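You operate a simulated robot arm through the tools that you are given. There is no shell and no other tool. Be economical: measure what you need, move in short steps, check, and stop when the job is done.

You run a simulated robot arm. Do the job below in one go: nothing can be reset, and whatever is moved stays where it is left.

## Task
Close the open bottle on the mat with the teal dropper, lift it into the tray, then wipe the drip.
Fine: the cream tray; take the dropper from the rest; use the green pad and lay it back on its dish.

It is judged by the outcome, as a careful person would: the job done as asked, and still so three seconds after it is handed in. It fails if anything else is knocked over, pushed out of place, dropped, spilled or broken.

## Robot
A 6-joint arm with a two-finger parallel gripper, fixed in place. Base frame: the origin is at the foot of the arm, x ahead of it, y to its left, z up; the work surface is at about z = 95.3. Lengths are in cm, angles in rad, forces in N, time in s.
With the tool pointing down near the work surface it reaches from about 36 to 76 cm from the base axis. Its first joint turns from -1.152 to 1.152 rad. Payload 2.45 kg.
Tool frame: the origin (TCP) lies between the finger pads and is the grasp point; the fingertips stand 2.4 cm ahead of it; z points along the fingers, y is the line along which they close. The gripper opens to 6.8 cm. The fingers are 1.7 cm wide and 1 cm thick; the gripper's body (4 by 7 cm) begins 4.1 cm behind the TCP.
Orientation is that of the tool frame in the base frame, as a unit quaternion [x, y, z, w]. With the fingers straight down and closing along the base's y, the tool's x points along the base's -x, its y along +y and its z along -z.

## Interface
- The arm moves only by the tool jog_arm. Its argument "series" is text: rows parted by semicolons, each of 7 numbers parted by spaces: the shift along the tool's x, y, z in units of 30 mm (1.0 is 30 mm), then the turn, a rotation vector about the tool's x, y, z in units of 8 degrees (1.0 is 8 degrees), then the gripper command, from -1 (fully open) to 1 (shut), values between in proportion. In form: dx dy dz rx ry rz grip; .... A call has 1 to 12 rows; each row shifts and turns the commanded pose from where the row before left it, along the tool's axes as they then stand. A call with a number of a shift or a turn outside -1 to 1 is refused whole. Rows are played at 5 a second. More than 5 cm and 0.15 rad between two rows, or a gripper value outside its range, and nothing of the call is played. Where a pose cannot be reached the arm comes as near as it can. A force on the tool above 40 N (or 10 N above the force at the start of the call, whichever is more), or a blocked arm, ends the call early, and 0.2 s more pass. The fingers move at their own pace (about 10.8 cm/s each) and stop on an object; they squeeze with about 34 N. The grip force told is the motor's: it shows also when the fingers shut on nothing. Time passes only in rows, and 0.2 s behind the last, so rows that do not move let the fingers close. It gives the time, the measured TCP pose, the force on the tool (base axes), the opening and the grip force at its end, in the units of the frame above (readings bear some noise).
- Cameras (640 x 400 px; columns grow to the right, rows downward): "scene" is fixed at [19.22, 43.73, 147.57]; the picture's right is [-0.44, -0.90, 0.00], its down [-0.51, 0.25, -0.82] and it looks along [0.74, -0.36, -0.57] (base axes); focal length 253 px, centre (320, 200). "wrist" rides on the gripper at [8.4, 1.1, -7.5] in the tool frame; the picture's right is [-0.13, 0.99, 0.00], its down [-0.60, -0.08, -0.79] and it looks along [-0.79, -0.10, 0.61] (tool axes); focal length 251 px, centre (320, 200).
- snapshot(camera): a new picture of that camera. It takes no simulated time.
- locate(camera, pixels): for up to 12 pixels [column, row] of the newest picture of that camera ("zoom" is the newest enlarged one), the place [x, y, z] in the base frame of the surface seen there, good to about 0.2 cm, but the place of the scene camera against the robot may be out by one fixed shift of up to 1.8 cm in any direction. It takes no simulated time.
- inspect(camera, box): a new picture of the part [left, top, right, bottom] of that camera's present view, enlarged. It takes no simulated time.
- close_job(): hands the job in; it is judged then, once.

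Go step by step. Measure first, check grasps and placings, and put right what went wrong. The budget is 80 turns and 46 pictures, counting those below and the enlarged ones. Unless the task says otherwise, let go and move clear before handing in, and close with one line.

The tools are called by a JSON object that holds its "fn" and its "kwargs". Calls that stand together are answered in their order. jog_arm: Moves the arm, as the interface text tells. Its arguments: {"type":"object","properties":{"series":{"type":"string"}},"required":["series"]} The other tools are called the same way: snapshot (camera) takes a picture; locate (camera, pixels) gives the place of the surface under pixels of a picture; inspect (camera, box) takes an enlarged picture of a part of a camera's view; close_job () hands the job in.

At the start:

```text
time: 0.0
ee_pos: [49.34, 5.68, 134.07]
tcp_rot: [-0.001, 1.0, 0.0, 0.0]
ft_force: [-0.3, -0.5, -0.4]
finger_gap: 6.81
gripper_force: 0.0
```

scene: 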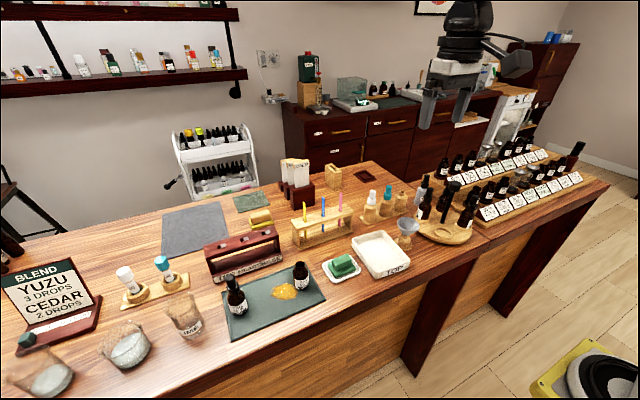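
wrist: 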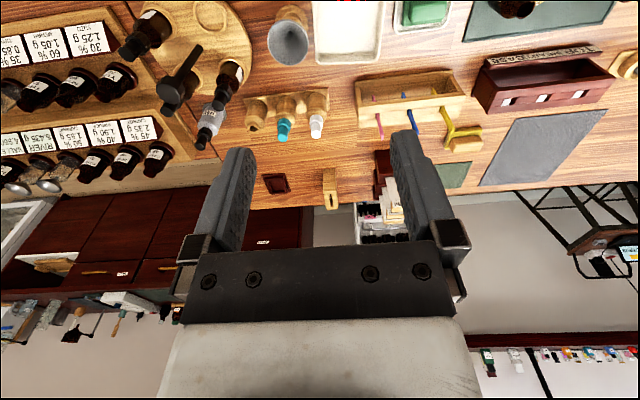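

The scene shows a mat with two bottles (236,295 and 300,275), a drip at (285,290), a green pad on a dish (342,265), the cream tray (380,255), and two teal-topped candidates (162,265 and 388,195). I'll enlarge these first.

{"fn": "inspect", "kwargs": {"camera": "scene", "box": [210, 240, 340, 340]}}

{"fn": "inspect", "kwargs": {"camera": "scene", "box": [90, 240, 220, 320]}}

{"fn": "inspect", "kwargs": {"camera": "scene", "box": [310, 170, 440, 290]}}

```text
4.00 times, centred on (275, 290) of scene
```

zoom: 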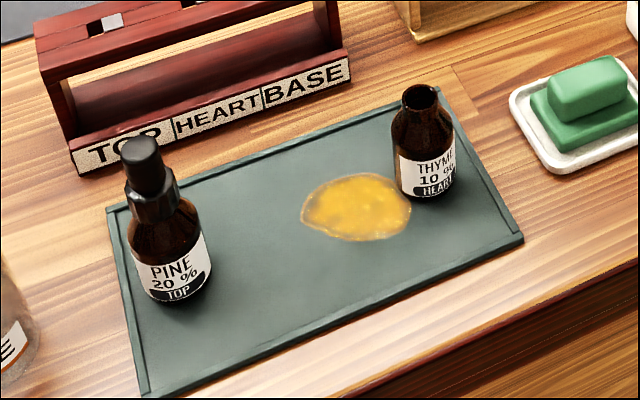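

```text
4.92 times, centred on (155, 280) of scene
```

zoom: 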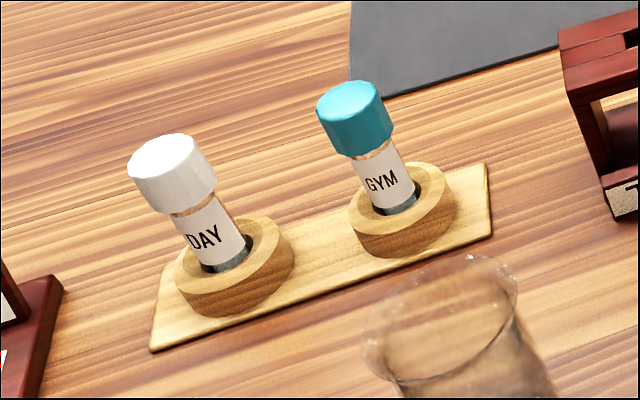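

```text
3.33 times, centred on (375, 230) of scene
```

zoom: 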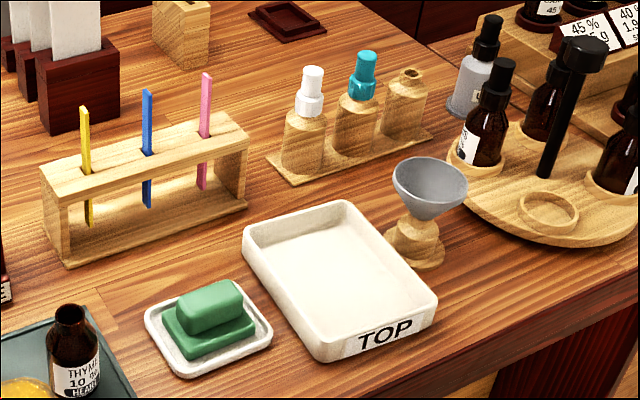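

The open bottle is THYME (302,275) and the teal dropper sits in the rest at (388,195). I'll measure these in both cameras to find the scene shift.

{"fn": "locate", "kwargs": {"camera": "wrist", "pixels": [[284, 122], [284, 138], [316, 130], [257, 112], [284, 105], [345, 30], [323, 55], [372, 58], [425, 12], [400, 25], [300, 92], [510, 8]]}}

{"fn": "locate", "kwargs": {"camera": "zoom", "pixels": [[367, 55], [362, 85], [358, 110], [315, 72], [410, 75], [336, 275], [245, 232], [345, 203], [437, 300], [320, 355], [70, 312], [205, 305]]}}

{"fn": "locate", "kwargs": {"camera": "scene", "pixels": [[301, 264], [285, 290], [342, 264], [344, 258], [236, 277], [325, 299], [246, 339], [236, 292], [303, 283], [380, 250], [355, 265], [330, 262]]}}

```text
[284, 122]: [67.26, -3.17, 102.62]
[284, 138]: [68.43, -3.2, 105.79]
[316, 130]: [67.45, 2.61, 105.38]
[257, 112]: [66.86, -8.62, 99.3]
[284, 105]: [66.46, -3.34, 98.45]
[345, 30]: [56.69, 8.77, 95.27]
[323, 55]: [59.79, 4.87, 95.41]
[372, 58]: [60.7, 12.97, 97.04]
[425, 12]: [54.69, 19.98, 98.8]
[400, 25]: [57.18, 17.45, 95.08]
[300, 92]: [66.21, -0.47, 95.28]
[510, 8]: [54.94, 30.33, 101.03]
```

```text
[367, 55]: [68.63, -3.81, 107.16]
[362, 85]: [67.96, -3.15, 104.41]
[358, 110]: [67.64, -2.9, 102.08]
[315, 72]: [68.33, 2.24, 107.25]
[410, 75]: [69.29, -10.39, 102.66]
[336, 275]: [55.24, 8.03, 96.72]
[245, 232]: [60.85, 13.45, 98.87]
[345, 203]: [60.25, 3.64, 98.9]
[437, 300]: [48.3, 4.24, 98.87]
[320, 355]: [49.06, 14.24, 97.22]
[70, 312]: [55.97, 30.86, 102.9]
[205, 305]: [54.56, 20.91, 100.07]
```

```text
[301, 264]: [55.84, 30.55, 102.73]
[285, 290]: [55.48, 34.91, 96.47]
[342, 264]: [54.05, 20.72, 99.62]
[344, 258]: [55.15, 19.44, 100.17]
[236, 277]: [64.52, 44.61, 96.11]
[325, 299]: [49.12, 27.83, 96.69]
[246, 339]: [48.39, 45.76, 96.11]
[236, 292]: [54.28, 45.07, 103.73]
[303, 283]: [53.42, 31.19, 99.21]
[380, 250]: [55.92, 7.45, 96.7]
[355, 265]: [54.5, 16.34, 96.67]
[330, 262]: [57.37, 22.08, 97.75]
```

The two cameras agree to within about a centimetre, and the dropper is near (68,-3.2), top ~106. I'll go down to a closer wrist viewpoint of the rest.

{"fn": "jog_arm", "kwargs": {"series": "0 -0.54 0.97 0 0 0 -1;0 -0.54 0.97 0 0 0 -1;0 -0.54 0.97 0 0 0 -1;0 -0.54 0.97 0 0 0 -1;0 -0.54 0.97 0 0 0 -1;0 -0.54 0.97 0 0 0 -1;0 0 0 0 0 0 -1"}}

{"fn": "snapshot", "kwargs": {"camera": "wrist"}}

```text
time: 1.6
ee_pos: [49.22, -4.18, 116.31]
tcp_rot: [-0.001, 1.0, 0.001, 0.0]
ft_force: [-0.1, 0.8, 1.1]
finger_gap: 6.8
gripper_force: 0.2
```

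```text
40 pictures are left
```

wrist: 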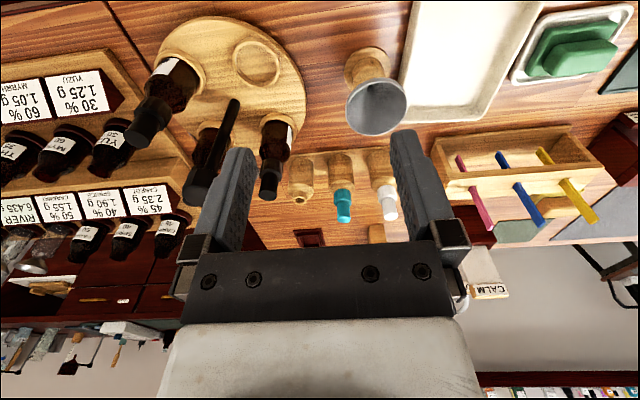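

The rest is now between the fingers in view, teal dropper at (343,205). I'll enlarge it and measure.

{"fn": "inspect", "kwargs": {"camera": "wrist", "box": [280, 140, 410, 235]}}

```text
4.21 times, centred on (345, 188) of wrist
```

zoom: 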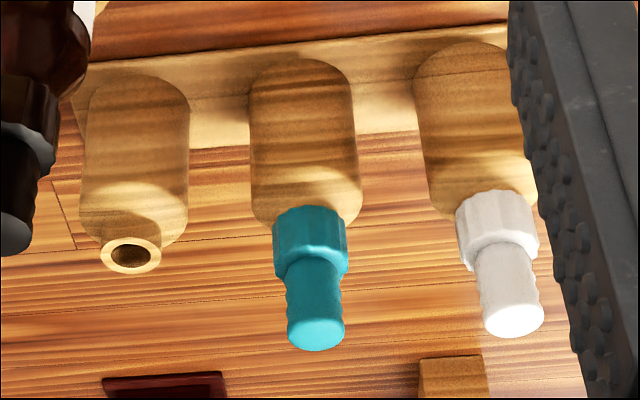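

{"fn": "locate", "kwargs": {"camera": "zoom", "pixels": [[316, 335], [290, 325], [342, 325], [312, 300], [280, 240], [340, 245], [310, 245], [310, 212], [295, 150], [310, 70], [512, 322], [130, 257]]}}

```text
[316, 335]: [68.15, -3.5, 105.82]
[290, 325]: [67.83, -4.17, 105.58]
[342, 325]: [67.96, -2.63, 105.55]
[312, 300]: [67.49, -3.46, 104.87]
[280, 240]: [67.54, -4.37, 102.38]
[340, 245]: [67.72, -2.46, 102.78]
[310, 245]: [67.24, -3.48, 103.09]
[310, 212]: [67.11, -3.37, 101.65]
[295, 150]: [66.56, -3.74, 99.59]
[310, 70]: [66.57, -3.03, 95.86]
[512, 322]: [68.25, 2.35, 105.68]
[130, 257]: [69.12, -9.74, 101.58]
```

Dropper axis is about (68.2, -3.4), collar z 101.4–103.3, bulb top 105.9. I'll move above it with the fingers part-open to keep clear of the white dropper.

{"fn": "jog_arm", "kwargs": {"series": "-0.904 0.036 0 0 0 0 -0.18;-0.904 0.036 0 0 0 0 -0.18;-0.904 0.036 0 0 0 0 -0.18;-0.904 0.036 0 0 0 0 -0.18;-0.904 0.036 0 0 0 0 -0.18;-0.904 0.036 0 0 0 0 -0.18;-0.904 0.036 0 0 0 0 -0.18;0 0 0.8 0 0 0 -0.18;0 0 0.8 0 0 0 -0.18;0 0 0 0 0 0 -0.18"}}

{"fn": "snapshot", "kwargs": {"camera": "wrist"}}

```text
time: 3.8
ee_pos: [68.43, -3.46, 111.96]
tcp_rot: [-0.001, 1.0, 0.0, 0.0]
ft_force: [-0.4, -0.8, 0.1]
finger_gap: 4.01
gripper_force: 0.0
```

```text
38 pictures are left
```

wrist: 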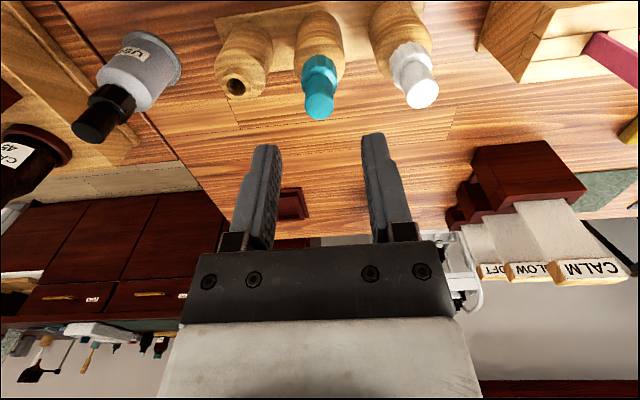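

{"fn": "locate", "kwargs": {"camera": "wrist", "pixels": [[319, 110], [308, 106], [331, 106], [319, 98], [319, 75], [305, 75], [336, 78]]}}

```text
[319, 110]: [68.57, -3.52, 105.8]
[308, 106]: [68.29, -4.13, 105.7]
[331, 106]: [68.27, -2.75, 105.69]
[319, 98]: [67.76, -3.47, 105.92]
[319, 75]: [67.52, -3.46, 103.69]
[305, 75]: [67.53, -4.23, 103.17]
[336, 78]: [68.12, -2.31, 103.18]
```

Axis confirmed at (68.25,-3.45). I'll descend to z≈104.05 and close.

{"fn": "jog_arm", "kwargs": {"series": "0.05 0 0.88 0 0 0 -0.18;0 0 0.88 0 0 0 -0.18;0 0 0.6 0 0 0 -0.18;0 0 0.28 0 0 0 -0.18;0 0 0 0 0 0 -0.18;0 0 0 0 0 0 1;0 0 0 0 0 0 1;0 0 0 0 0 0 1"}}

{"fn": "snapshot", "kwargs": {"camera": "wrist"}}

```text
time: 5.6
ee_pos: [68.25, -3.62, 103.75]
tcp_rot: [0.0, 1.0, -0.001, 0.0]
ft_force: [2.4, -16.8, -4.4]
finger_gap: 2.87
gripper_force: 43.3
```

```text
37 pictures are left
```

wrist: 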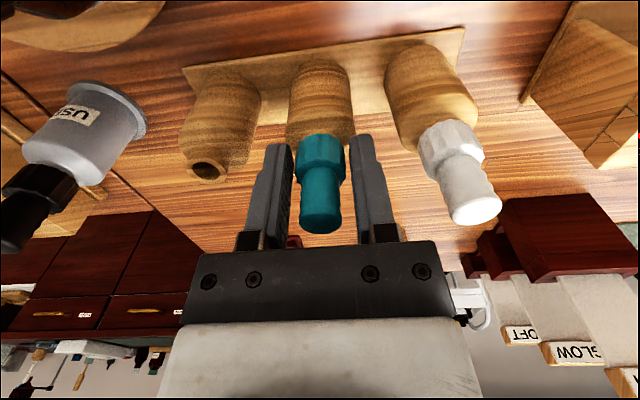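

The fingers stopped at 2.87 cm with a side force, so the tips are on the wooden holder's shoulder rather than the collar. I'll open, raise 0.75 cm and close again.

{"fn": "jog_arm", "kwargs": {"series": "0 0 0 0 0 0 -0.18;0 0 0 0 0 0 -0.18;0 0 -0.25 0 0 0 -0.18;0 0 0 0 0 0 -0.18"}}

{"fn": "inspect", "kwargs": {"camera": "wrist", "box": [240, 90, 400, 260]}}

```text
time: 6.6
ee_pos: [68.31, -3.27, 104.69]
tcp_rot: [0.0, 1.0, 0.0, 0.0]
ft_force: [0.2, 0.5, 0.4]
finger_gap: 4.02
gripper_force: 0.1
```

```text
2.35 times, centred on (320, 175) of wrist
```

zoom: 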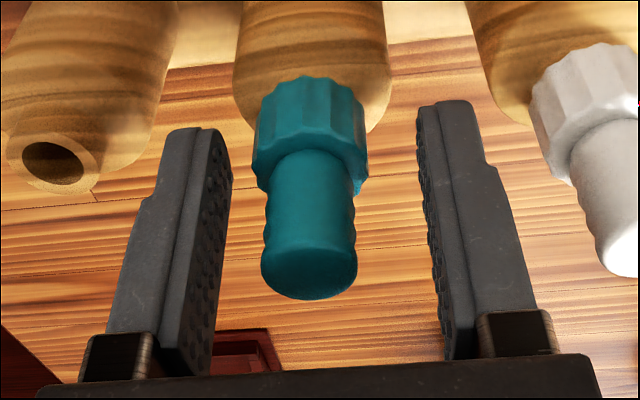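

{"fn": "locate", "kwargs": {"camera": "zoom", "pixels": [[310, 240], [266, 265], [354, 265], [310, 130], [260, 140], [364, 140], [310, 95], [248, 60], [375, 60]]}}

```text
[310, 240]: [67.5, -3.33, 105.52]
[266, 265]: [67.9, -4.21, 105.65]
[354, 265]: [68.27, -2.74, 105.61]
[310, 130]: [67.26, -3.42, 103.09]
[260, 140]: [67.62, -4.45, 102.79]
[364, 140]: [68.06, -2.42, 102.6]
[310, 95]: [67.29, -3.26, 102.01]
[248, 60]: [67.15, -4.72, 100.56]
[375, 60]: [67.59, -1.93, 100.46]
```

Nothing was disturbed; the dropper is still at y≈-3.43. I'll nudge y slightly and close on the collar.

{"fn": "jog_arm", "kwargs": {"series": "0 -0.04 0.03 0 0 0 -0.18;0 0 0 0 0 0 1;0 0 0 0 0 0 1;0 0 0 0 0 0 1"}}

```text
time: 7.6
ee_pos: [68.14, -3.42, 104.48]
tcp_rot: [0.0, 1.0, -0.001, 0.0]
ft_force: [0.5, -0.9, 0.7]
finger_gap: 2.19
gripper_force: 24.2
```

Gap 2.19 cm matches the collar and there is no side load. I'll lift straight up and look.

{"fn": "jog_arm", "kwargs": {"series": "0 0 -0.3 0 0 0 1;0 0 -0.6 0 0 0 1;0 0 -0.9 0 0 0 1;0 0 -0.9 0 0 0 1;0 0 -0.9 0 0 0 1;0 0 -0.4 0 0 0 1;0 0 0 0 0 0 1"}}

{"fn": "inspect", "kwargs": {"camera": "scene", "box": [320, 100, 460, 230]}}

{"fn": "inspect", "kwargs": {"camera": "wrist", "box": [200, 0, 440, 260]}}

```text
time: 9.2
ee_pos: [68.14, -3.28, 116.54]
tcp_rot: [-0.001, 1.0, 0.0, 0.0]
ft_force: [0.4, -0.4, 0.1]
finger_gap: 2.21
gripper_force: 23.7
```

```text
3.08 times, centred on (390, 165) of scene
```

zoom: 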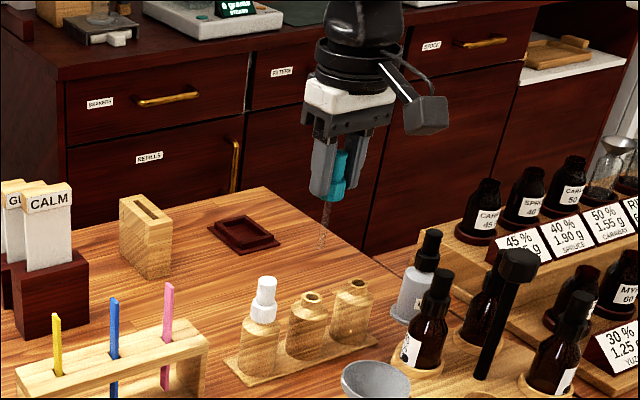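

```text
1.54 times, centred on (320, 130) of wrist
```

zoom: 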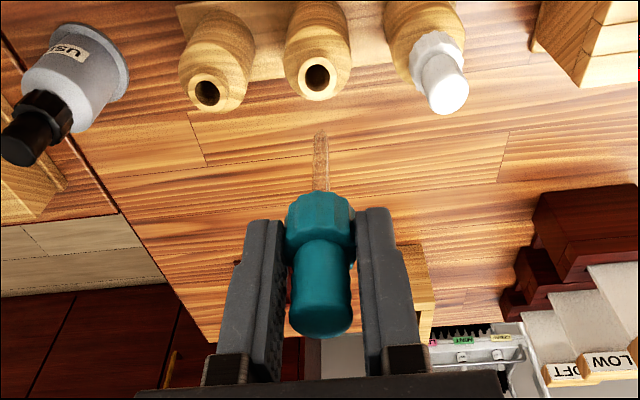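

The dropper is held with its glass pipette hanging (tip near zoom (320,135)). I'll measure it and then carry it toward the bottle.

{"fn": "locate", "kwargs": {"camera": "zoom", "pixels": [[320, 140], [320, 160], [320, 185], [320, 200], [320, 315], [292, 215], [352, 215], [318, 90], [318, 75]]}}

{"fn": "jog_arm", "kwargs": {"series": "0.9 0.8 0 0 0 0 1;0.9 0.9 0 0 0 0 1;0.9 0.9 0 0 0 0 1;0.9 0.9 0 0 0 0 1;0.9 0.9 0 0 0 0 1;0.9 0.9 0 0 0 0 1;0.8 0.9 0 0 0 0 1;0 0.9 0 0 0 0 1;0 0.9 0 0 0 0 1;0 0.9 0 0 0 0 1;0 0.9 0 0 0 0 1;0 0 0 0 0 0 1"}}

{"fn": "snapshot", "kwargs": {"camera": "wrist"}}

```text
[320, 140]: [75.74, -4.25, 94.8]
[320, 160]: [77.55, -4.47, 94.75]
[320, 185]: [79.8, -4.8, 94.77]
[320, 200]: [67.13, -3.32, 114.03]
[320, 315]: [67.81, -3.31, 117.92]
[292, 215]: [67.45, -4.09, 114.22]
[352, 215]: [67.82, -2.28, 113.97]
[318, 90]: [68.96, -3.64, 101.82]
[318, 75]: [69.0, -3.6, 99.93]
```

```text
time: 11.8
ee_pos: [49.65, 25.88, 116.43]
tcp_rot: [0.0, 1.0, 0.0, 0.001]
ft_force: [-0.8, 0.3, 0.3]
finger_gap: 2.2
gripper_force: 23.9
```

```text
33 pictures are left
```

wrist: 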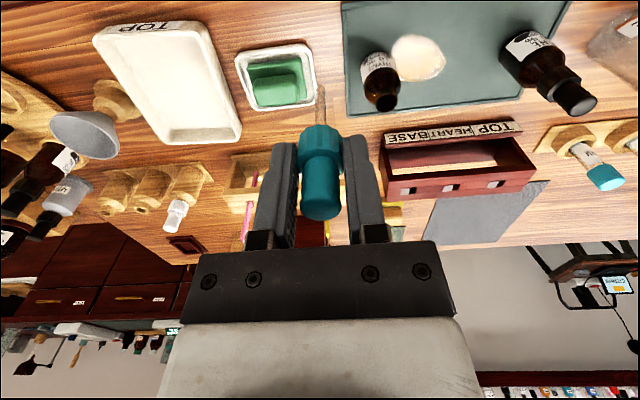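

The dropper rides steady; pipette tip is about 8.1 cm below the TCP. I'll enlarge the bottle mouth near (382,95).

{"fn": "inspect", "kwargs": {"camera": "wrist", "box": [330, 20, 470, 130]}}

```text
3.64 times, centred on (400, 75) of wrist
```

zoom: 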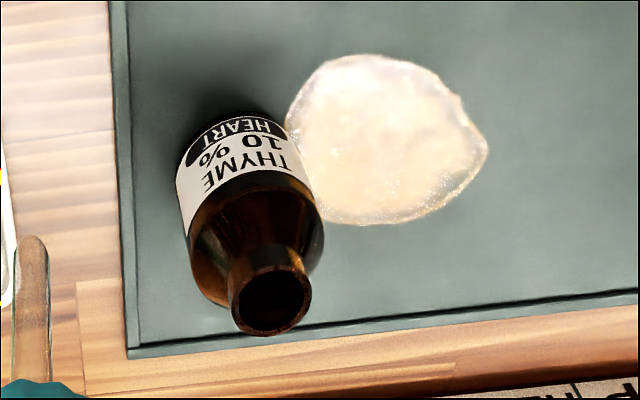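

{"fn": "locate", "kwargs": {"camera": "zoom", "pixels": [[233, 302], [309, 290], [275, 333], [268, 265], [250, 271], [290, 268], [240, 325], [300, 322], [385, 140], [290, 110], [485, 150], [350, 220]]}}

```text
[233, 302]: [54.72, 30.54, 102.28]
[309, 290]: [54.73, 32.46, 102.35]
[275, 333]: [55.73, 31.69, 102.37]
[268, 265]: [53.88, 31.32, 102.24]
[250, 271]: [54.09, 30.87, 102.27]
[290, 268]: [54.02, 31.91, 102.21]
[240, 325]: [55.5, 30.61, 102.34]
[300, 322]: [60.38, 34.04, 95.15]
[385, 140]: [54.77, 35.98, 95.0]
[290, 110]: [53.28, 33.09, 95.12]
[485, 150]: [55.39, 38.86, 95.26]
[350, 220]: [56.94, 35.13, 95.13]
```

Mouth centre ≈ (54.8, 31.5), lip z 102.3. I'll move over it with the pipette tip about 1.3 cm above the lip and check.

{"fn": "jog_arm", "kwargs": {"series": "-0.86 0.94 0 0 0 0 1;-0.86 0.94 0 0 0 0 1;0 0 0 0 0 0 1;0 0 0.8 0 0 0 1;0 0 0.8 0 0 0 1;0 0 0 0 0 0 1"}}

{"fn": "inspect", "kwargs": {"camera": "wrist", "box": [250, 20, 400, 160]}}

{"fn": "inspect", "kwargs": {"camera": "scene", "box": [255, 200, 355, 310]}}

```text
time: 13.2
ee_pos: [54.45, 31.38, 111.67]
tcp_rot: [-0.001, 1.0, 0.0, 0.0]
ft_force: [0.5, 0.3, -0.8]
finger_gap: 2.2
gripper_force: 23.9
```

```text
2.86 times, centred on (325, 90) of wrist
```

zoom: 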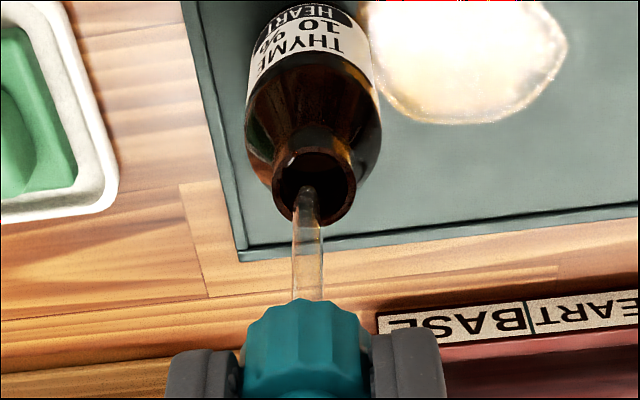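

```text
3.64 times, centred on (305, 255) of scene
```

zoom: 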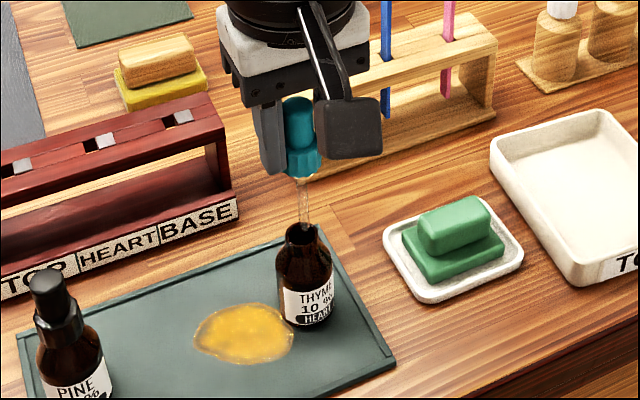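

The tip appears just short of the mouth centre (tip zoom (307,188), mouth (314,188)), so I'll remeasure the lip from here.

{"fn": "inspect", "kwargs": {"camera": "wrist", "box": [285, 50, 365, 110]}}

```text
6.67 times, centred on (325, 80) of wrist
```

zoom: 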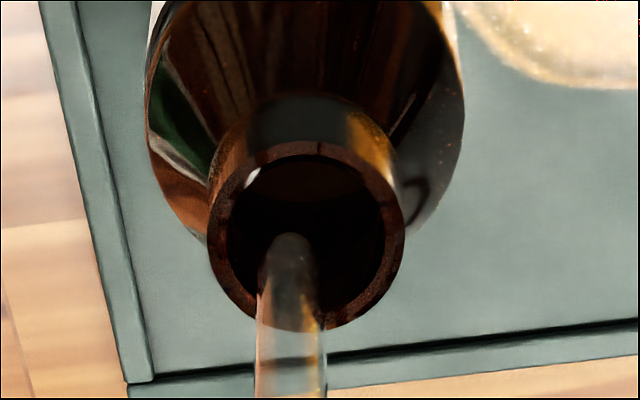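

{"fn": "locate", "kwargs": {"camera": "zoom", "pixels": [[222, 245], [394, 232], [308, 150], [345, 320], [240, 300], [235, 180], [378, 175], [383, 285]]}}

```text
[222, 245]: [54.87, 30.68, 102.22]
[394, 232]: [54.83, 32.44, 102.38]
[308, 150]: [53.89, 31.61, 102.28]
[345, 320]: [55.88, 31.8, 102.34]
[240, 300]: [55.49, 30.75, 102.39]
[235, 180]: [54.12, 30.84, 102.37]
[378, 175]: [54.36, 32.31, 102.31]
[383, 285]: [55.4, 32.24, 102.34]
```

Mouth centre refined to (54.86, 31.56). I'll shift +0.4 in x, +0.15 in y and re-read.

{"fn": "jog_arm", "kwargs": {"series": "-0.13 0.05 0 0 0 0 1;0 0 0 0 0 0 1;0 0 0 0 0 0 1"}}

{"fn": "inspect", "kwargs": {"camera": "wrist", "box": [285, 50, 365, 110]}}

```text
time: 14.0
ee_pos: [55.08, 31.62, 111.71]
tcp_rot: [-0.001, 1.0, 0.0, 0.0]
ft_force: [0.3, 0.8, -0.6]
finger_gap: 2.22
gripper_force: 24.4
```

```text
6.67 times, centred on (325, 80) of wrist
```

zoom: 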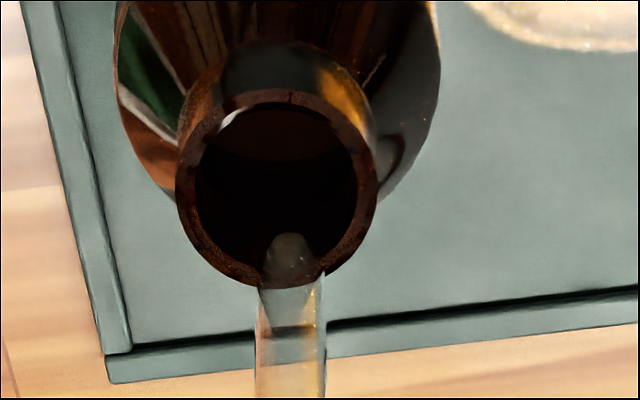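

The tip now projects onto the mouth centre. I'll nudge y by -0.08 and lower to just above seating.

{"fn": "jog_arm", "kwargs": {"series": "0 -0.025 0 0 0 0 1;0 0 0.4 0 0 0 1;0 0 0.4 0 0 0 1;0 0 0.4 0 0 0 1;0 0 0.4 0 0 0 1;0 0 0.3 0 0 0 1;0 0 0 0 0 0 1"}}

{"fn": "inspect", "kwargs": {"camera": "wrist", "box": [250, 60, 400, 240]}}

```text
time: 15.6
ee_pos: [55.08, 31.49, 105.88]
tcp_rot: [-0.001, 1.0, 0.0, 0.0]
ft_force: [0.2, 0.6, -0.9]
finger_gap: 2.21
gripper_force: 23.9
```

```text
2.22 times, centred on (325, 150) of wrist
```

zoom: 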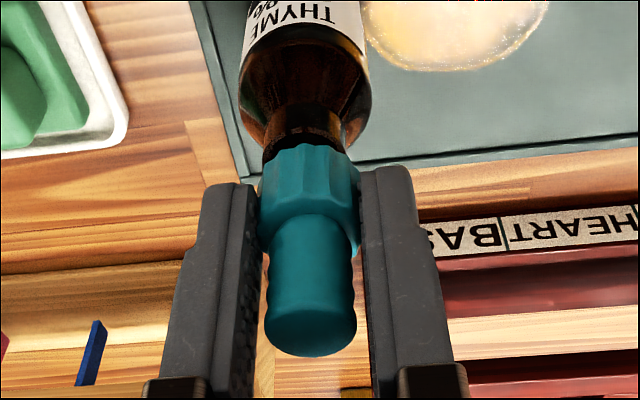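

Aligned over the neck with no contact force. I'll press down in small steps until it seats.

{"fn": "jog_arm", "kwargs": {"series": "0 0 0.1 0 0 0 1;0 0 0.1 0 0 0 1;0 0 0.07 0 0 0 1;0 0 0 0 0 0 1"}}

{"fn": "inspect", "kwargs": {"camera": "wrist", "box": [250, 60, 400, 240]}}

```text
time: 16.6
ee_pos: [55.14, 31.7, 105.21]
tcp_rot: [0.0, 1.0, 0.0, 0.001]
ft_force: [-0.2, -0.7, 0.0]
finger_gap: 2.21
gripper_force: 24.8
```

```text
2.22 times, centred on (325, 150) of wrist
```

zoom: 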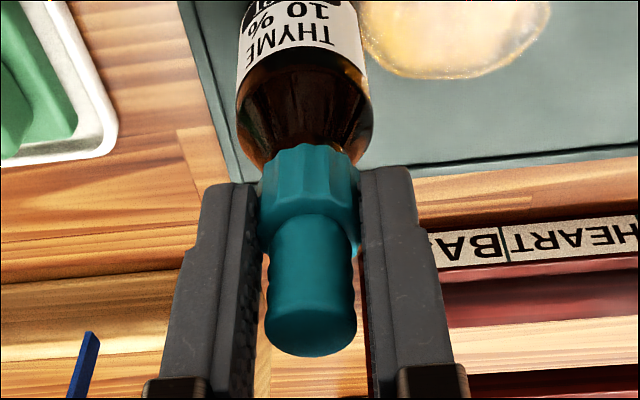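

No contact force yet (0.0 N); continue down in small steps.

{"fn": "jog_arm", "kwargs": {"series": "0 0 0.05 0 0 0 1;0 0 0.05 0 0 0 1;0 0 0.05 0 0 0 1;0 0 0 0 0 0 1"}}

```text
time: 17.6
ee_pos: [55.34, 31.77, 104.93]
tcp_rot: [-0.002, 1.0, 0.001, 0.003]
ft_force: [-5.0, -3.3, 21.6]
finger_gap: 2.23
gripper_force: 24.1
```

Contact at TCP z 104.93 with 21.6 N up, which matches the seated height expected. I'll ease off the pressure, release and look.

{"fn": "jog_arm", "kwargs": {"series": "0 0 0 0 0 0 1;0 0 -0.03 0 0 0 0.2;0 0 0 0 0 0 -0.18;0 0 -0.9 0 0 0 -0.18;0 0 -0.9 0 0 0 -0.18;0 0 -0.3 0 0 0 -0.18;0 0 0 0 0 0 -0.18"}}

{"fn": "inspect", "kwargs": {"camera": "wrist", "box": [250, 0, 410, 160]}}

{"fn": "inspect", "kwargs": {"camera": "scene", "box": [255, 220, 355, 310]}}

```text
time: 19.2
ee_pos: [55.13, 31.61, 111.21]
tcp_rot: [-0.001, 1.0, 0.0, 0.0]
ft_force: [-0.1, -0.1, -1.0]
finger_gap: 4.0
gripper_force: 0.0
```

```text
2.50 times, centred on (330, 80) of wrist
```

zoom: 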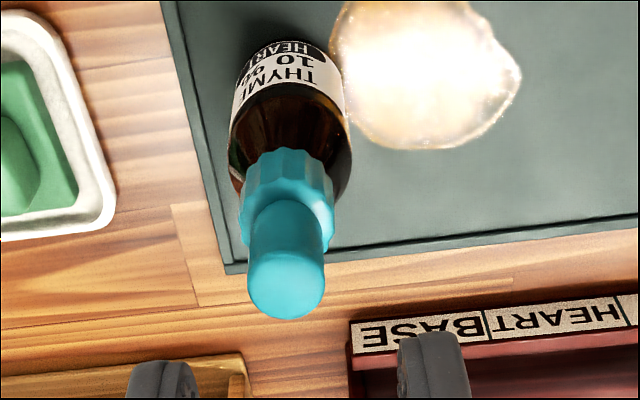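

```text
4.44 times, centred on (305, 265) of scene
```

zoom: 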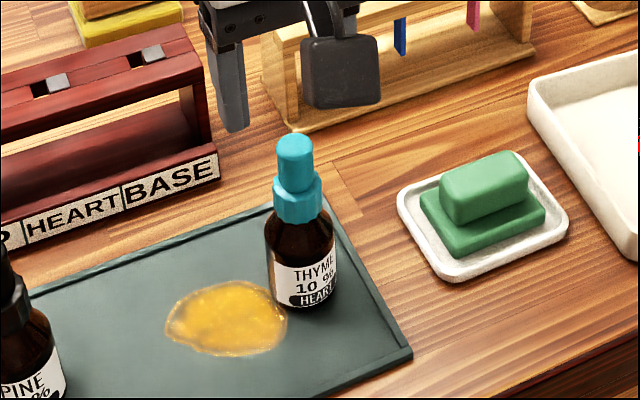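

The dropper sits upright and flush on the bottle. There's no room for a straight-down grasp of the body under the bulb, so I'll first test gently if the bottle follows when lifted by the collar: regrip and raise only 0.4 cm.

{"fn": "jog_arm", "kwargs": {"series": "0 0 0.9 0 0 0 -0.18;0 0 0.9 0 0 0 -0.18;0 0 0.2 0 0 0 -0.18;0 0 0 0 0 0 -0.18;0 0 0 0 0 0 1;0 0 0 0 0 0 1;0 0 0 0 0 0 1"}}

{"fn": "jog_arm", "kwargs": {"series": "0 0 -0.07 0 0 0 1;0 0 -0.07 0 0 0 1;0 0 0 0 0 0 1"}}

{"fn": "inspect", "kwargs": {"camera": "wrist", "box": [250, 20, 400, 200]}}

```text
time: 20.8
ee_pos: [55.08, 31.63, 105.27]
tcp_rot: [-0.001, 1.0, 0.0, 0.0]
ft_force: [-0.4, 0.2, -0.5]
finger_gap: 2.11
gripper_force: 23.9
```

```text
time: 21.6
ee_pos: [55.16, 31.58, 105.71]
tcp_rot: [-0.001, 1.0, 0.001, 0.0]
ft_force: [0.2, 0.5, 0.0]
finger_gap: 2.13
gripper_force: 24.6
```

```text
2.22 times, centred on (325, 110) of wrist
```

zoom: 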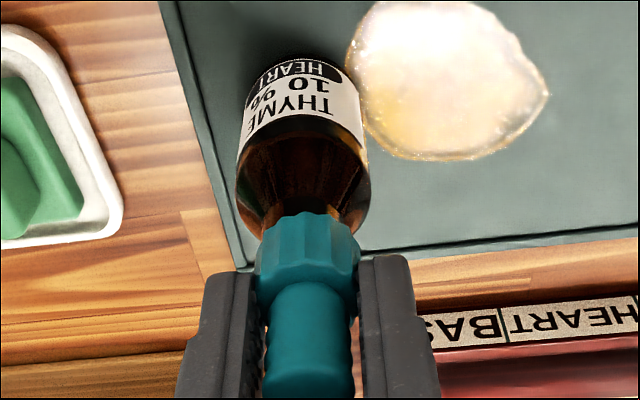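

A sliver of neck shows below the collar (zoom (315,215)), so the bottle may not be following. I'll check heights.

{"fn": "locate", "kwargs": {"camera": "zoom", "pixels": [[305, 100], [305, 120], [305, 160], [310, 190], [270, 215], [345, 225], [310, 225], [310, 265]]}}

{"fn": "jog_arm", "kwargs": {"series": "0 0 -0.1 0 0 0 1;0 0 -0.1 0 0 0 1;0 0 0 0 0 0 1"}}

{"fn": "inspect", "kwargs": {"camera": "wrist", "box": [250, 20, 400, 200]}}

```text
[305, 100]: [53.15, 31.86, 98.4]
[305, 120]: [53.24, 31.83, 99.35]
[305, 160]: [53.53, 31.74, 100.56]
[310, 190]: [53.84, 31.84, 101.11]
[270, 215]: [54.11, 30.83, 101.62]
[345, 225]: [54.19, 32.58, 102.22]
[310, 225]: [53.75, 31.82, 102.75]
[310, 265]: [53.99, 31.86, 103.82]
```

```text
time: 22.4
ee_pos: [55.13, 31.62, 106.35]
tcp_rot: [-0.002, 1.0, 0.0, 0.001]
ft_force: [-0.3, 0.0, -0.1]
finger_gap: 2.11
gripper_force: 23.9
```

```text
2.22 times, centred on (325, 110) of wrist
```

zoom: 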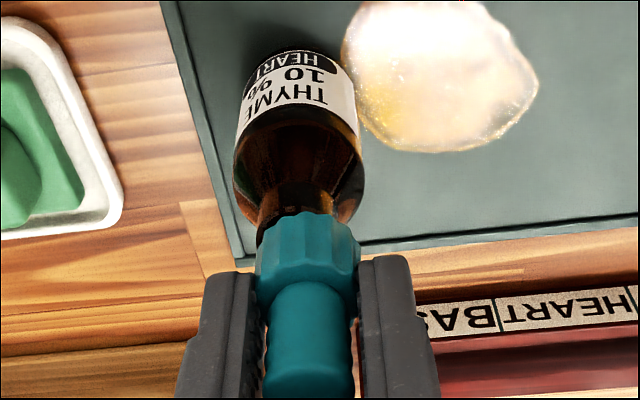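

The bottle stays put, so the cap isn't latched by lifting. I'll reseat it, press a little more firmly, and test again.

{"fn": "jog_arm", "kwargs": {"series": "0 0 0.12 0 0 0 1;0 0 0.12 0 0 0 1;0 0 0.1 0 0 0 1;0 0 0.04 0 0 0 1;0 0 0.04 0 0 0 1;0 0 0 0 0 0 1"}}

```text
time: 23.8
ee_pos: [55.21, 31.69, 105.16]
tcp_rot: [-0.001, 1.0, 0.001, 0.003]
ft_force: [-0.8, 0.2, 17.1]
finger_gap: 2.11
gripper_force: 23.7
```

{"fn": "jog_arm", "kwargs": {"series": "0 0 0.03 0 0 0 1;0 0 0.02 0 0 0 1;0 0 0 0 0 0 1"}}

{"fn": "inspect", "kwargs": {"camera": "wrist", "box": [250, 20, 400, 200]}}

```text
time: 24.6
ee_pos: [55.2, 31.6, 104.98]
tcp_rot: [0.0, 1.0, 0.001, 0.002]
ft_force: [2.5, -0.7, 23.1]
finger_gap: 2.16
gripper_force: 24.5
```

```text
2.22 times, centred on (325, 110) of wrist
```

zoom: 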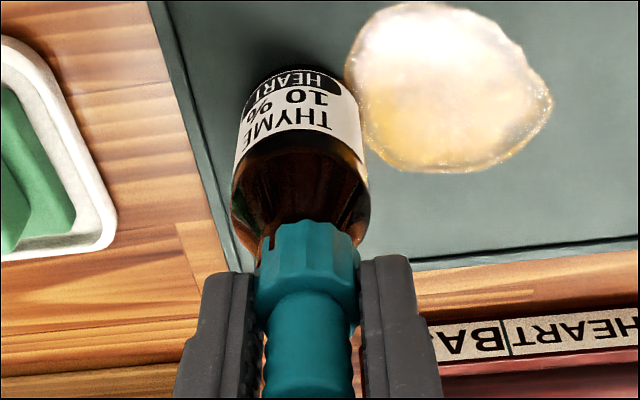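

{"fn": "locate", "kwargs": {"camera": "zoom", "pixels": [[285, 228], [320, 226], [268, 242], [354, 245], [305, 215], [305, 200], [268, 255], [250, 250]]}}

{"fn": "jog_arm", "kwargs": {"series": "0 0 -0.03 0 0 0 1;0 0 -0.02 0 0 0 0.2;0 0 0 0 0 0 -0.18;0 0 -0.9 0 0 0 -0.18;0 0 -0.9 0 0 0 -0.18;0 0 0 0 0 0 -0.18"}}

{"fn": "inspect", "kwargs": {"camera": "wrist", "box": [280, 0, 380, 120]}}

```text
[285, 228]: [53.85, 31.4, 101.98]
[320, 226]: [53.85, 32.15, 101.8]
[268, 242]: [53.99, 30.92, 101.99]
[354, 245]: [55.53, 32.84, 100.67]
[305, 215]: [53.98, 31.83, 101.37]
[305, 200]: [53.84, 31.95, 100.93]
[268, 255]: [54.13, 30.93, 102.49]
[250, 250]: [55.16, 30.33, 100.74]
```

```text
time: 26.0
ee_pos: [55.1, 31.73, 110.22]
tcp_rot: [-0.001, 1.0, 0.0, 0.001]
ft_force: [0.7, -0.3, -0.3]
finger_gap: 4.02
gripper_force: 0.0
```

```text
3.33 times, centred on (330, 60) of wrist
```

zoom: 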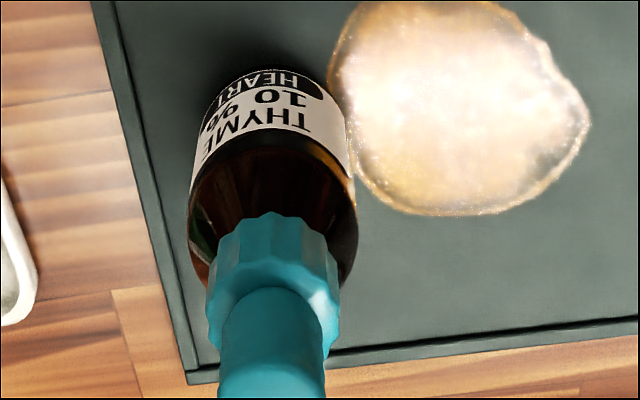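

{"fn": "locate", "kwargs": {"camera": "zoom", "pixels": [[272, 212], [240, 222], [304, 222], [208, 290], [340, 290], [272, 300], [228, 390], [324, 390], [270, 140], [192, 200], [355, 200], [265, 75]]}}

{"fn": "inspect", "kwargs": {"camera": "scene", "box": [270, 240, 340, 310]}}

```text
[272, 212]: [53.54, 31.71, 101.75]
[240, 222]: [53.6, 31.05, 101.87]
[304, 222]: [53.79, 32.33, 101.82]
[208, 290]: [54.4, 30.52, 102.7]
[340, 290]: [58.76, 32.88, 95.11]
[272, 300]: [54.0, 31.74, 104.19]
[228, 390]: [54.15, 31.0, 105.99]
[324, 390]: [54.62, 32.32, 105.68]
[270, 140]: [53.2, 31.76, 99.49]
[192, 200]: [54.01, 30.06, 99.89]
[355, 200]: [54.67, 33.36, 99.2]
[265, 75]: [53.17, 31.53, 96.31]
```

```text
5.71 times, centred on (305, 275) of scene
```

zoom: 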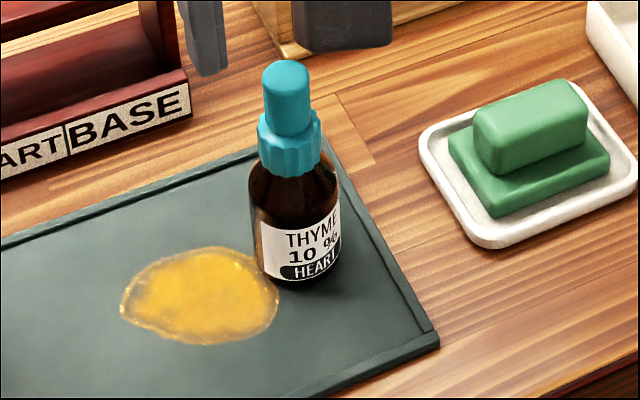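

The dropper is properly seated (collar over the lip), and the bottle axis is (54.85,31.7), radius ≈1.65. Since the cap doesn't carry the bottle, I'll grip the glass body with the tool tilted 40° forward: back off and tilt first.

{"fn": "jog_arm", "kwargs": {"series": "0 0 -0.4 0 0 0 -1;0.8 0 0 0 0 0 -1;0.8 0 0 0 0 0 -1;0.8 0 0 0 0 0 -1;0 0 0 0 -1 0 -1;0 0 0 0 -1 0 -1;0 0 0 0 -1 0 -1;0 0 0 0 -1 0 -1;0 0 0 0 -1 0 -1;0 0 0 0 0 0 -1;0 0 0 0 0 0 -1"}}

{"fn": "snapshot", "kwargs": {"camera": "scene"}}

{"fn": "snapshot", "kwargs": {"camera": "wrist"}}

```text
time: 28.4
ee_pos: [47.88, 31.69, 111.52]
tcp_rot: [-0.001, 0.939, 0.0, 0.343]
ft_force: [0.1, -1.3, -0.2]
finger_gap: 6.81
gripper_force: 0.0
```

```text
18 pictures are left
```

scene: 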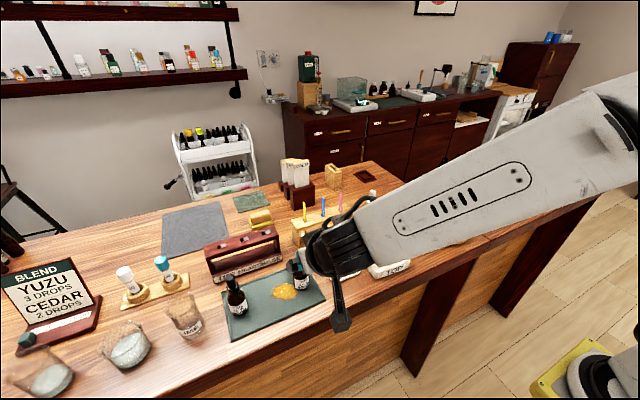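

```text
17 pictures are left
```

wrist: 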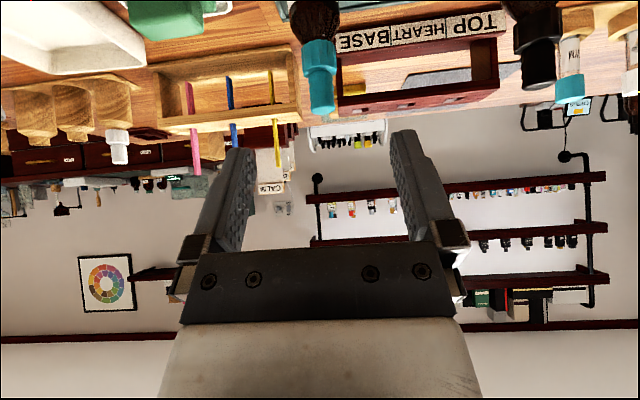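

Tilt is 40° and the camera housing hangs in front of the table edge, clear. I'll lower to the start of the slanted approach, then advance most of the way.

{"fn": "locate", "kwargs": {"camera": "wrist", "pixels": [[320, 100], [305, 90], [336, 90], [320, 60], [320, 45], [320, 15]]}}

{"fn": "jog_arm", "kwargs": {"series": "0.545 0 0.65 0 0 0 -1;0.545 0 0.65 0 0 0 -1;0 0 0.7 0 0 0 -1;0 0 0.7 0 0 0 -1;0 0 0 0 0 0 -1;0 0 0 0 0 0 -1"}}

{"fn": "snapshot", "kwargs": {"camera": "wrist"}}

```text
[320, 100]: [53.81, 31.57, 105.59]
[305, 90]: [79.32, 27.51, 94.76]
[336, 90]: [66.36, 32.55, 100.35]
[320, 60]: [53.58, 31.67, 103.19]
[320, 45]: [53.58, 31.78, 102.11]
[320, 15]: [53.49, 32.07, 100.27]
```

```text
time: 29.8
ee_pos: [50.63, 31.74, 103.16]
tcp_rot: [-0.001, 0.94, 0.0, 0.342]
ft_force: [-0.2, -0.2, 0.5]
finger_gap: 6.78
gripper_force: 0.0
```

```text
16 pictures are left
```

wrist: 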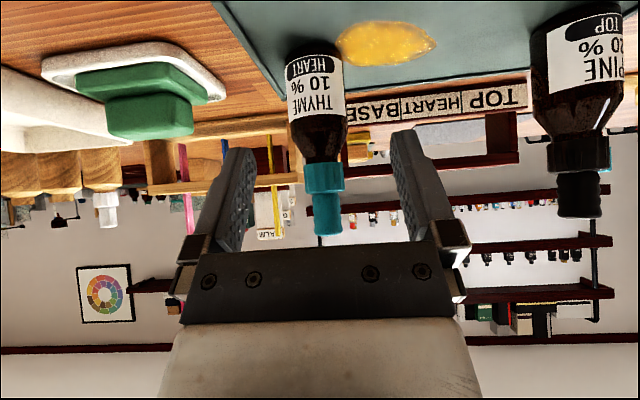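

The bottle stands centred between the fingers (310,130) and PINE is well clear. I'll advance the last 5.5 cm and close.

{"fn": "jog_arm", "kwargs": {"series": "-0.04 0 0.7 0 0 0 -1;-0.04 0 0.6 0 0 0 -1;0 0 0.53 0 0 0 -1;0 0 0 0 0 0 -1"}}

{"fn": "snapshot", "kwargs": {"camera": "wrist"}}

```text
time: 30.8
ee_pos: [54.29, 31.64, 99.29]
tcp_rot: [-0.001, 0.94, 0.0, 0.342]
ft_force: [0.2, 0.3, 0.0]
finger_gap: 6.81
gripper_force: 0.1
```

```text
15 pictures are left
```

wrist: 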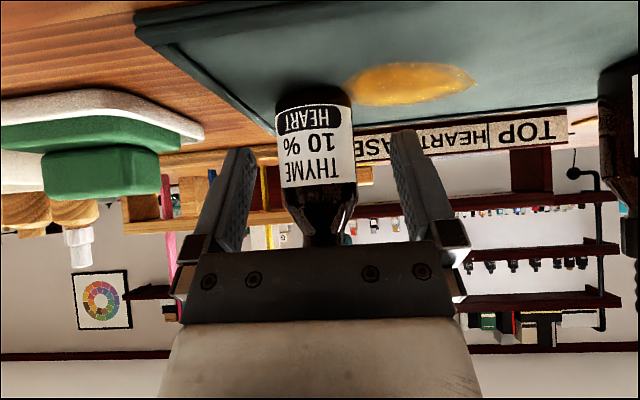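

No contact, bottle between the pads. I'll close on the glass body.

{"fn": "jog_arm", "kwargs": {"series": "0 0 0 0 0 0 0.1;0 0 0 0 0 0 0.6;0 0 0 0 0 0 1;0 0 0 0 0 0 1;0 0 0 0 0 0 1"}}

```text
time: 32.0
ee_pos: [54.33, 31.66, 99.26]
tcp_rot: [-0.001, 0.939, 0.0, 0.343]
ft_force: [-0.1, -0.4, -0.9]
finger_gap: 3.46
gripper_force: 33.8
```

Firm grip at 3.46 cm, matching the body. I'll lift straight up 7 cm and check.

{"fn": "jog_arm", "kwargs": {"series": "-0.107 0 -0.128 0 0 0 1;-0.322 0 -0.383 0 0 0 1;-0.429 0 -0.511 0 0 0 1;-0.429 0 -0.511 0 0 0 1;-0.214 0 -0.255 0 0 0 1;0 0 0 0 0 0 1"}}

{"fn": "snapshot", "kwargs": {"camera": "wrist"}}

```text
time: 33.4
ee_pos: [54.34, 31.63, 106.13]
tcp_rot: [0.0, 0.94, 0.001, 0.342]
ft_force: [0.2, 0.2, 0.0]
finger_gap: 3.46
gripper_force: 33.7
```

```text
14 pictures are left
```

wrist: 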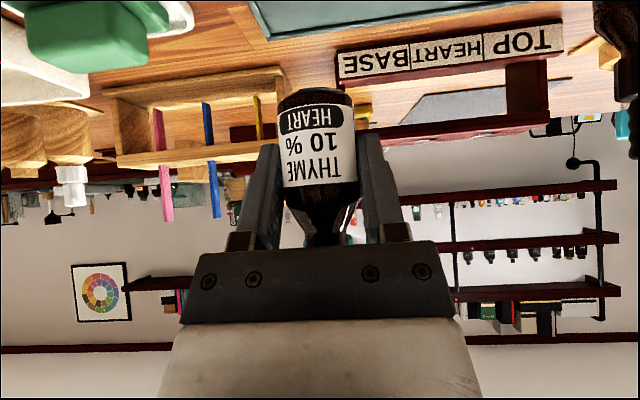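

Bottle is held upright with the dropper in. I'll carry it over the tray along -y.

{"fn": "jog_arm", "kwargs": {"series": "0 -0.5 0 0 0 0 1;0 -0.8 0 0 0 0 1;0 -0.9 0 0 0 0 1;0 -0.9 0 0 0 0 1;0 -0.9 0 0 0 0 1;0 -0.9 0 0 0 0 1;0 -0.9 0 0 0 0 1;0 -0.9 0 0 0 0 1;0 -0.6 0 0 0 0 1;0 -0.34 0 0 0 0 1;0 0 0 0 0 0 1"}}

{"fn": "snapshot", "kwargs": {"camera": "wrist"}}

{"fn": "snapshot", "kwargs": {"camera": "scene"}}

```text
time: 35.8
ee_pos: [54.45, 8.74, 106.07]
tcp_rot: [-0.001, 0.94, 0.0, 0.342]
ft_force: [-0.1, -0.2, -1.0]
finger_gap: 3.48
gripper_force: 33.6
```

```text
13 pictures are left
```

wrist: 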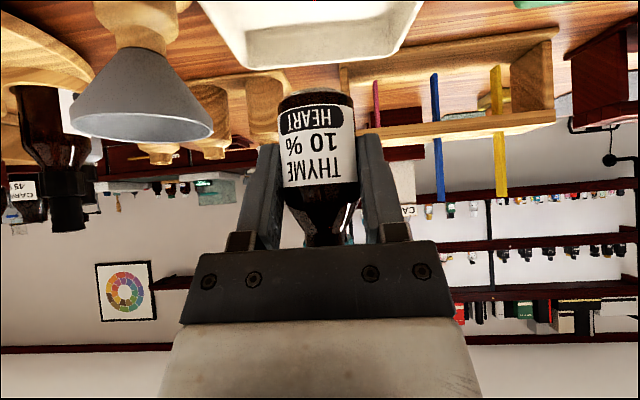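

```text
12 pictures are left
```

scene: 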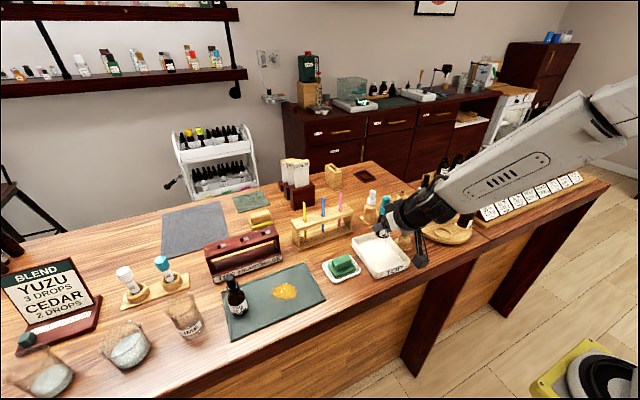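

Bottle is over the tray; I'll confirm the tray's far rim corners and its floor in the wrist view.

{"fn": "locate", "kwargs": {"camera": "wrist", "pixels": [[243, 60], [250, 66], [400, 48], [325, 58], [330, 30], [245, 30], [395, 25], [320, 22], [420, 10], [210, 10]]}}

{"fn": "locate", "kwargs": {"camera": "scene", "pixels": [[365, 270], [356, 239], [377, 279], [372, 255], [365, 250], [409, 262]]}}

```text
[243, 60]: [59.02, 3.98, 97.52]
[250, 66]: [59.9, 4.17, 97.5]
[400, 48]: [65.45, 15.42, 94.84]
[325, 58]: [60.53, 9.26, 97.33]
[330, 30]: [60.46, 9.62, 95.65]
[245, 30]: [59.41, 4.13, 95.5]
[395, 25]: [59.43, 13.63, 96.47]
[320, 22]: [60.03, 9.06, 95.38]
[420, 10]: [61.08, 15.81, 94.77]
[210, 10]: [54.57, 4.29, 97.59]
```

```text
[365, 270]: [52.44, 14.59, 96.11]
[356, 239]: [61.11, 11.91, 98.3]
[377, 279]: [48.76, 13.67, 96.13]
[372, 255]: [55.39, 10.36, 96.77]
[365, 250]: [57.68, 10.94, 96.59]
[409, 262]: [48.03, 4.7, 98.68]
```

Tray interior spans about x 49–60, y 4.5–13, floor ≈95.5, and the bottle is centred. I'll lower 6 cm.

{"fn": "jog_arm", "kwargs": {"series": "0.429 0 0.511 0 0 0 1;0.429 0 0.511 0 0 0 1;0.322 0 0.383 0 0 0 1;0.107 0 0.128 0 0 0 1;0 0 0 0 0 0 1"}}

{"fn": "jog_arm", "kwargs": {"series": "0.032 0 0.038 0 0 0 1;0.032 0 0.038 0 0 0 1;0 0 0 0 0 0 1"}}

```text
time: 37.0
ee_pos: [54.17, 8.67, 99.98]
tcp_rot: [-0.001, 0.94, 0.0, 0.342]
ft_force: [0.1, 0.7, 0.1]
finger_gap: 3.46
gripper_force: 34.2
```

```text
time: 37.8
ee_pos: [54.17, 8.77, 99.72]
tcp_rot: [-0.001, 0.94, 0.001, 0.342]
ft_force: [-0.5, 0.7, -1.7]
finger_gap: 3.45
gripper_force: 34.7
```

{"fn": "jog_arm", "kwargs": {"series": "0.021 0 0.026 0 0 0 1;0 0 0 0 0 0 1;0 0 0 0 0 0 1"}}

```text
time: 38.6
ee_pos: [54.34, 8.66, 99.7]
tcp_rot: [-0.001, 0.94, 0.0, 0.342]
ft_force: [-0.8, -0.3, -0.8]
finger_gap: 3.44
gripper_force: 33.5
```

The TCP readings vary by about 0.1 cm, still no contact force; another small step down.

{"fn": "jog_arm", "kwargs": {"series": "0.021 0 0.026 0 0 0 1;0 0 0 0 0 0 1;0 0 0 0 0 0 1"}}

{"fn": "jog_arm", "kwargs": {"series": "0.016 0 0.019 0 0 0 1;0 0 0 0 0 0 1"}}

```text
time: 39.4
ee_pos: [54.36, 8.73, 99.58]
tcp_rot: [0.0, 0.94, 0.0, 0.342]
ft_force: [-0.5, -0.6, -1.5]
finger_gap: 3.48
gripper_force: 33.9
```

```text
time: 40.0
ee_pos: [54.3, 8.77, 99.59]
tcp_rot: [0.0, 0.94, -0.001, 0.342]
ft_force: [-0.5, -1.1, -0.7]
finger_gap: 3.46
gripper_force: 34.1
```

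{"fn": "jog_arm", "kwargs": {"series": "0.016 0 0.019 0 0 0 1;0 0 0 0 0 0 1;0.016 0 0.019 0 0 0 1;0 0 0 0 0 0 1"}}

{"fn": "inspect", "kwargs": {"camera": "scene", "box": [340, 200, 440, 290]}}

```text
time: 41.0
ee_pos: [54.38, 8.72, 99.53]
tcp_rot: [-0.001, 0.94, 0.0, 0.341]
ft_force: [0.9, 0.5, -0.7]
finger_gap: 3.46
gripper_force: 33.5
```

```text
4.44 times, centred on (390, 245) of scene
```

zoom: 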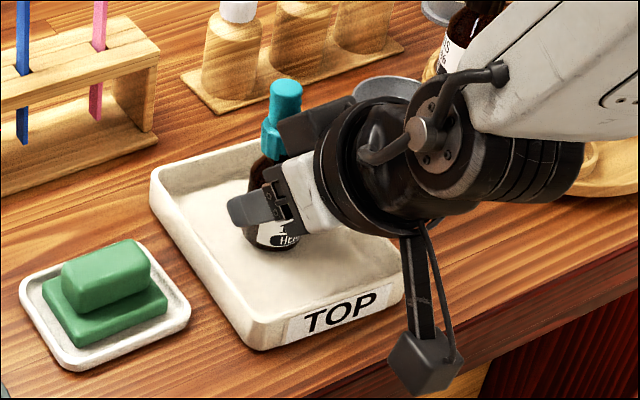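

The bottle is in the tray, almost down. Continue in 0.1 cm steps until a contact force appears.

{"fn": "jog_arm", "kwargs": {"series": "0.021 0 0.026 0 0 0 1;0 0 0 0 0 0 1"}}

{"fn": "jog_arm", "kwargs": {"series": "0.021 0 0.026 0 0 0 1;0 0 0 0 0 0 1"}}

```text
time: 41.6
ee_pos: [54.37, 8.69, 99.55]
tcp_rot: [-0.001, 0.94, 0.001, 0.342]
ft_force: [-1.8, 0.5, 3.7]
finger_gap: 3.47
gripper_force: 33.6
```

```text
time: 42.2
ee_pos: [54.52, 8.77, 99.42]
tcp_rot: [0.001, 0.939, -0.001, 0.345]
ft_force: [-3.6, -4.0, 17.3]
finger_gap: 3.48
gripper_force: 34.1
```

Bottle touches the tray floor (17 N up). I'll ease off, open partway and withdraw along the tool axis.

{"fn": "jog_arm", "kwargs": {"series": "-0.02 0 -0.024 0 0 0 1;0 0 0 0 0 0 0.0;0 0 0 0 0 0 -0.35;0 0 0 0 0 0 -0.35;0 0 -0.3 0 0 0 -0.35;0 0 -0.7 0 0 0 -0.35;0 0 -0.9 0 0 0 -0.35;0 0 -0.9 0 0 0 -0.35;0 0 -0.6 0 0 0 -0.35;0 0 0 0 0 0 -0.35"}}

{"fn": "snapshot", "kwargs": {"camera": "wrist"}}

```text
time: 44.4
ee_pos: [47.93, 8.52, 107.16]
tcp_rot: [-0.001, 0.94, 0.0, 0.342]
ft_force: [0.0, -0.5, -1.2]
finger_gap: 4.57
gripper_force: 0.1
```

```text
10 pictures are left
```

wrist: 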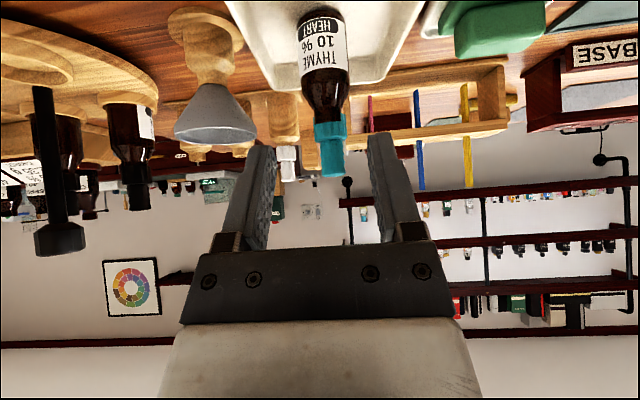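

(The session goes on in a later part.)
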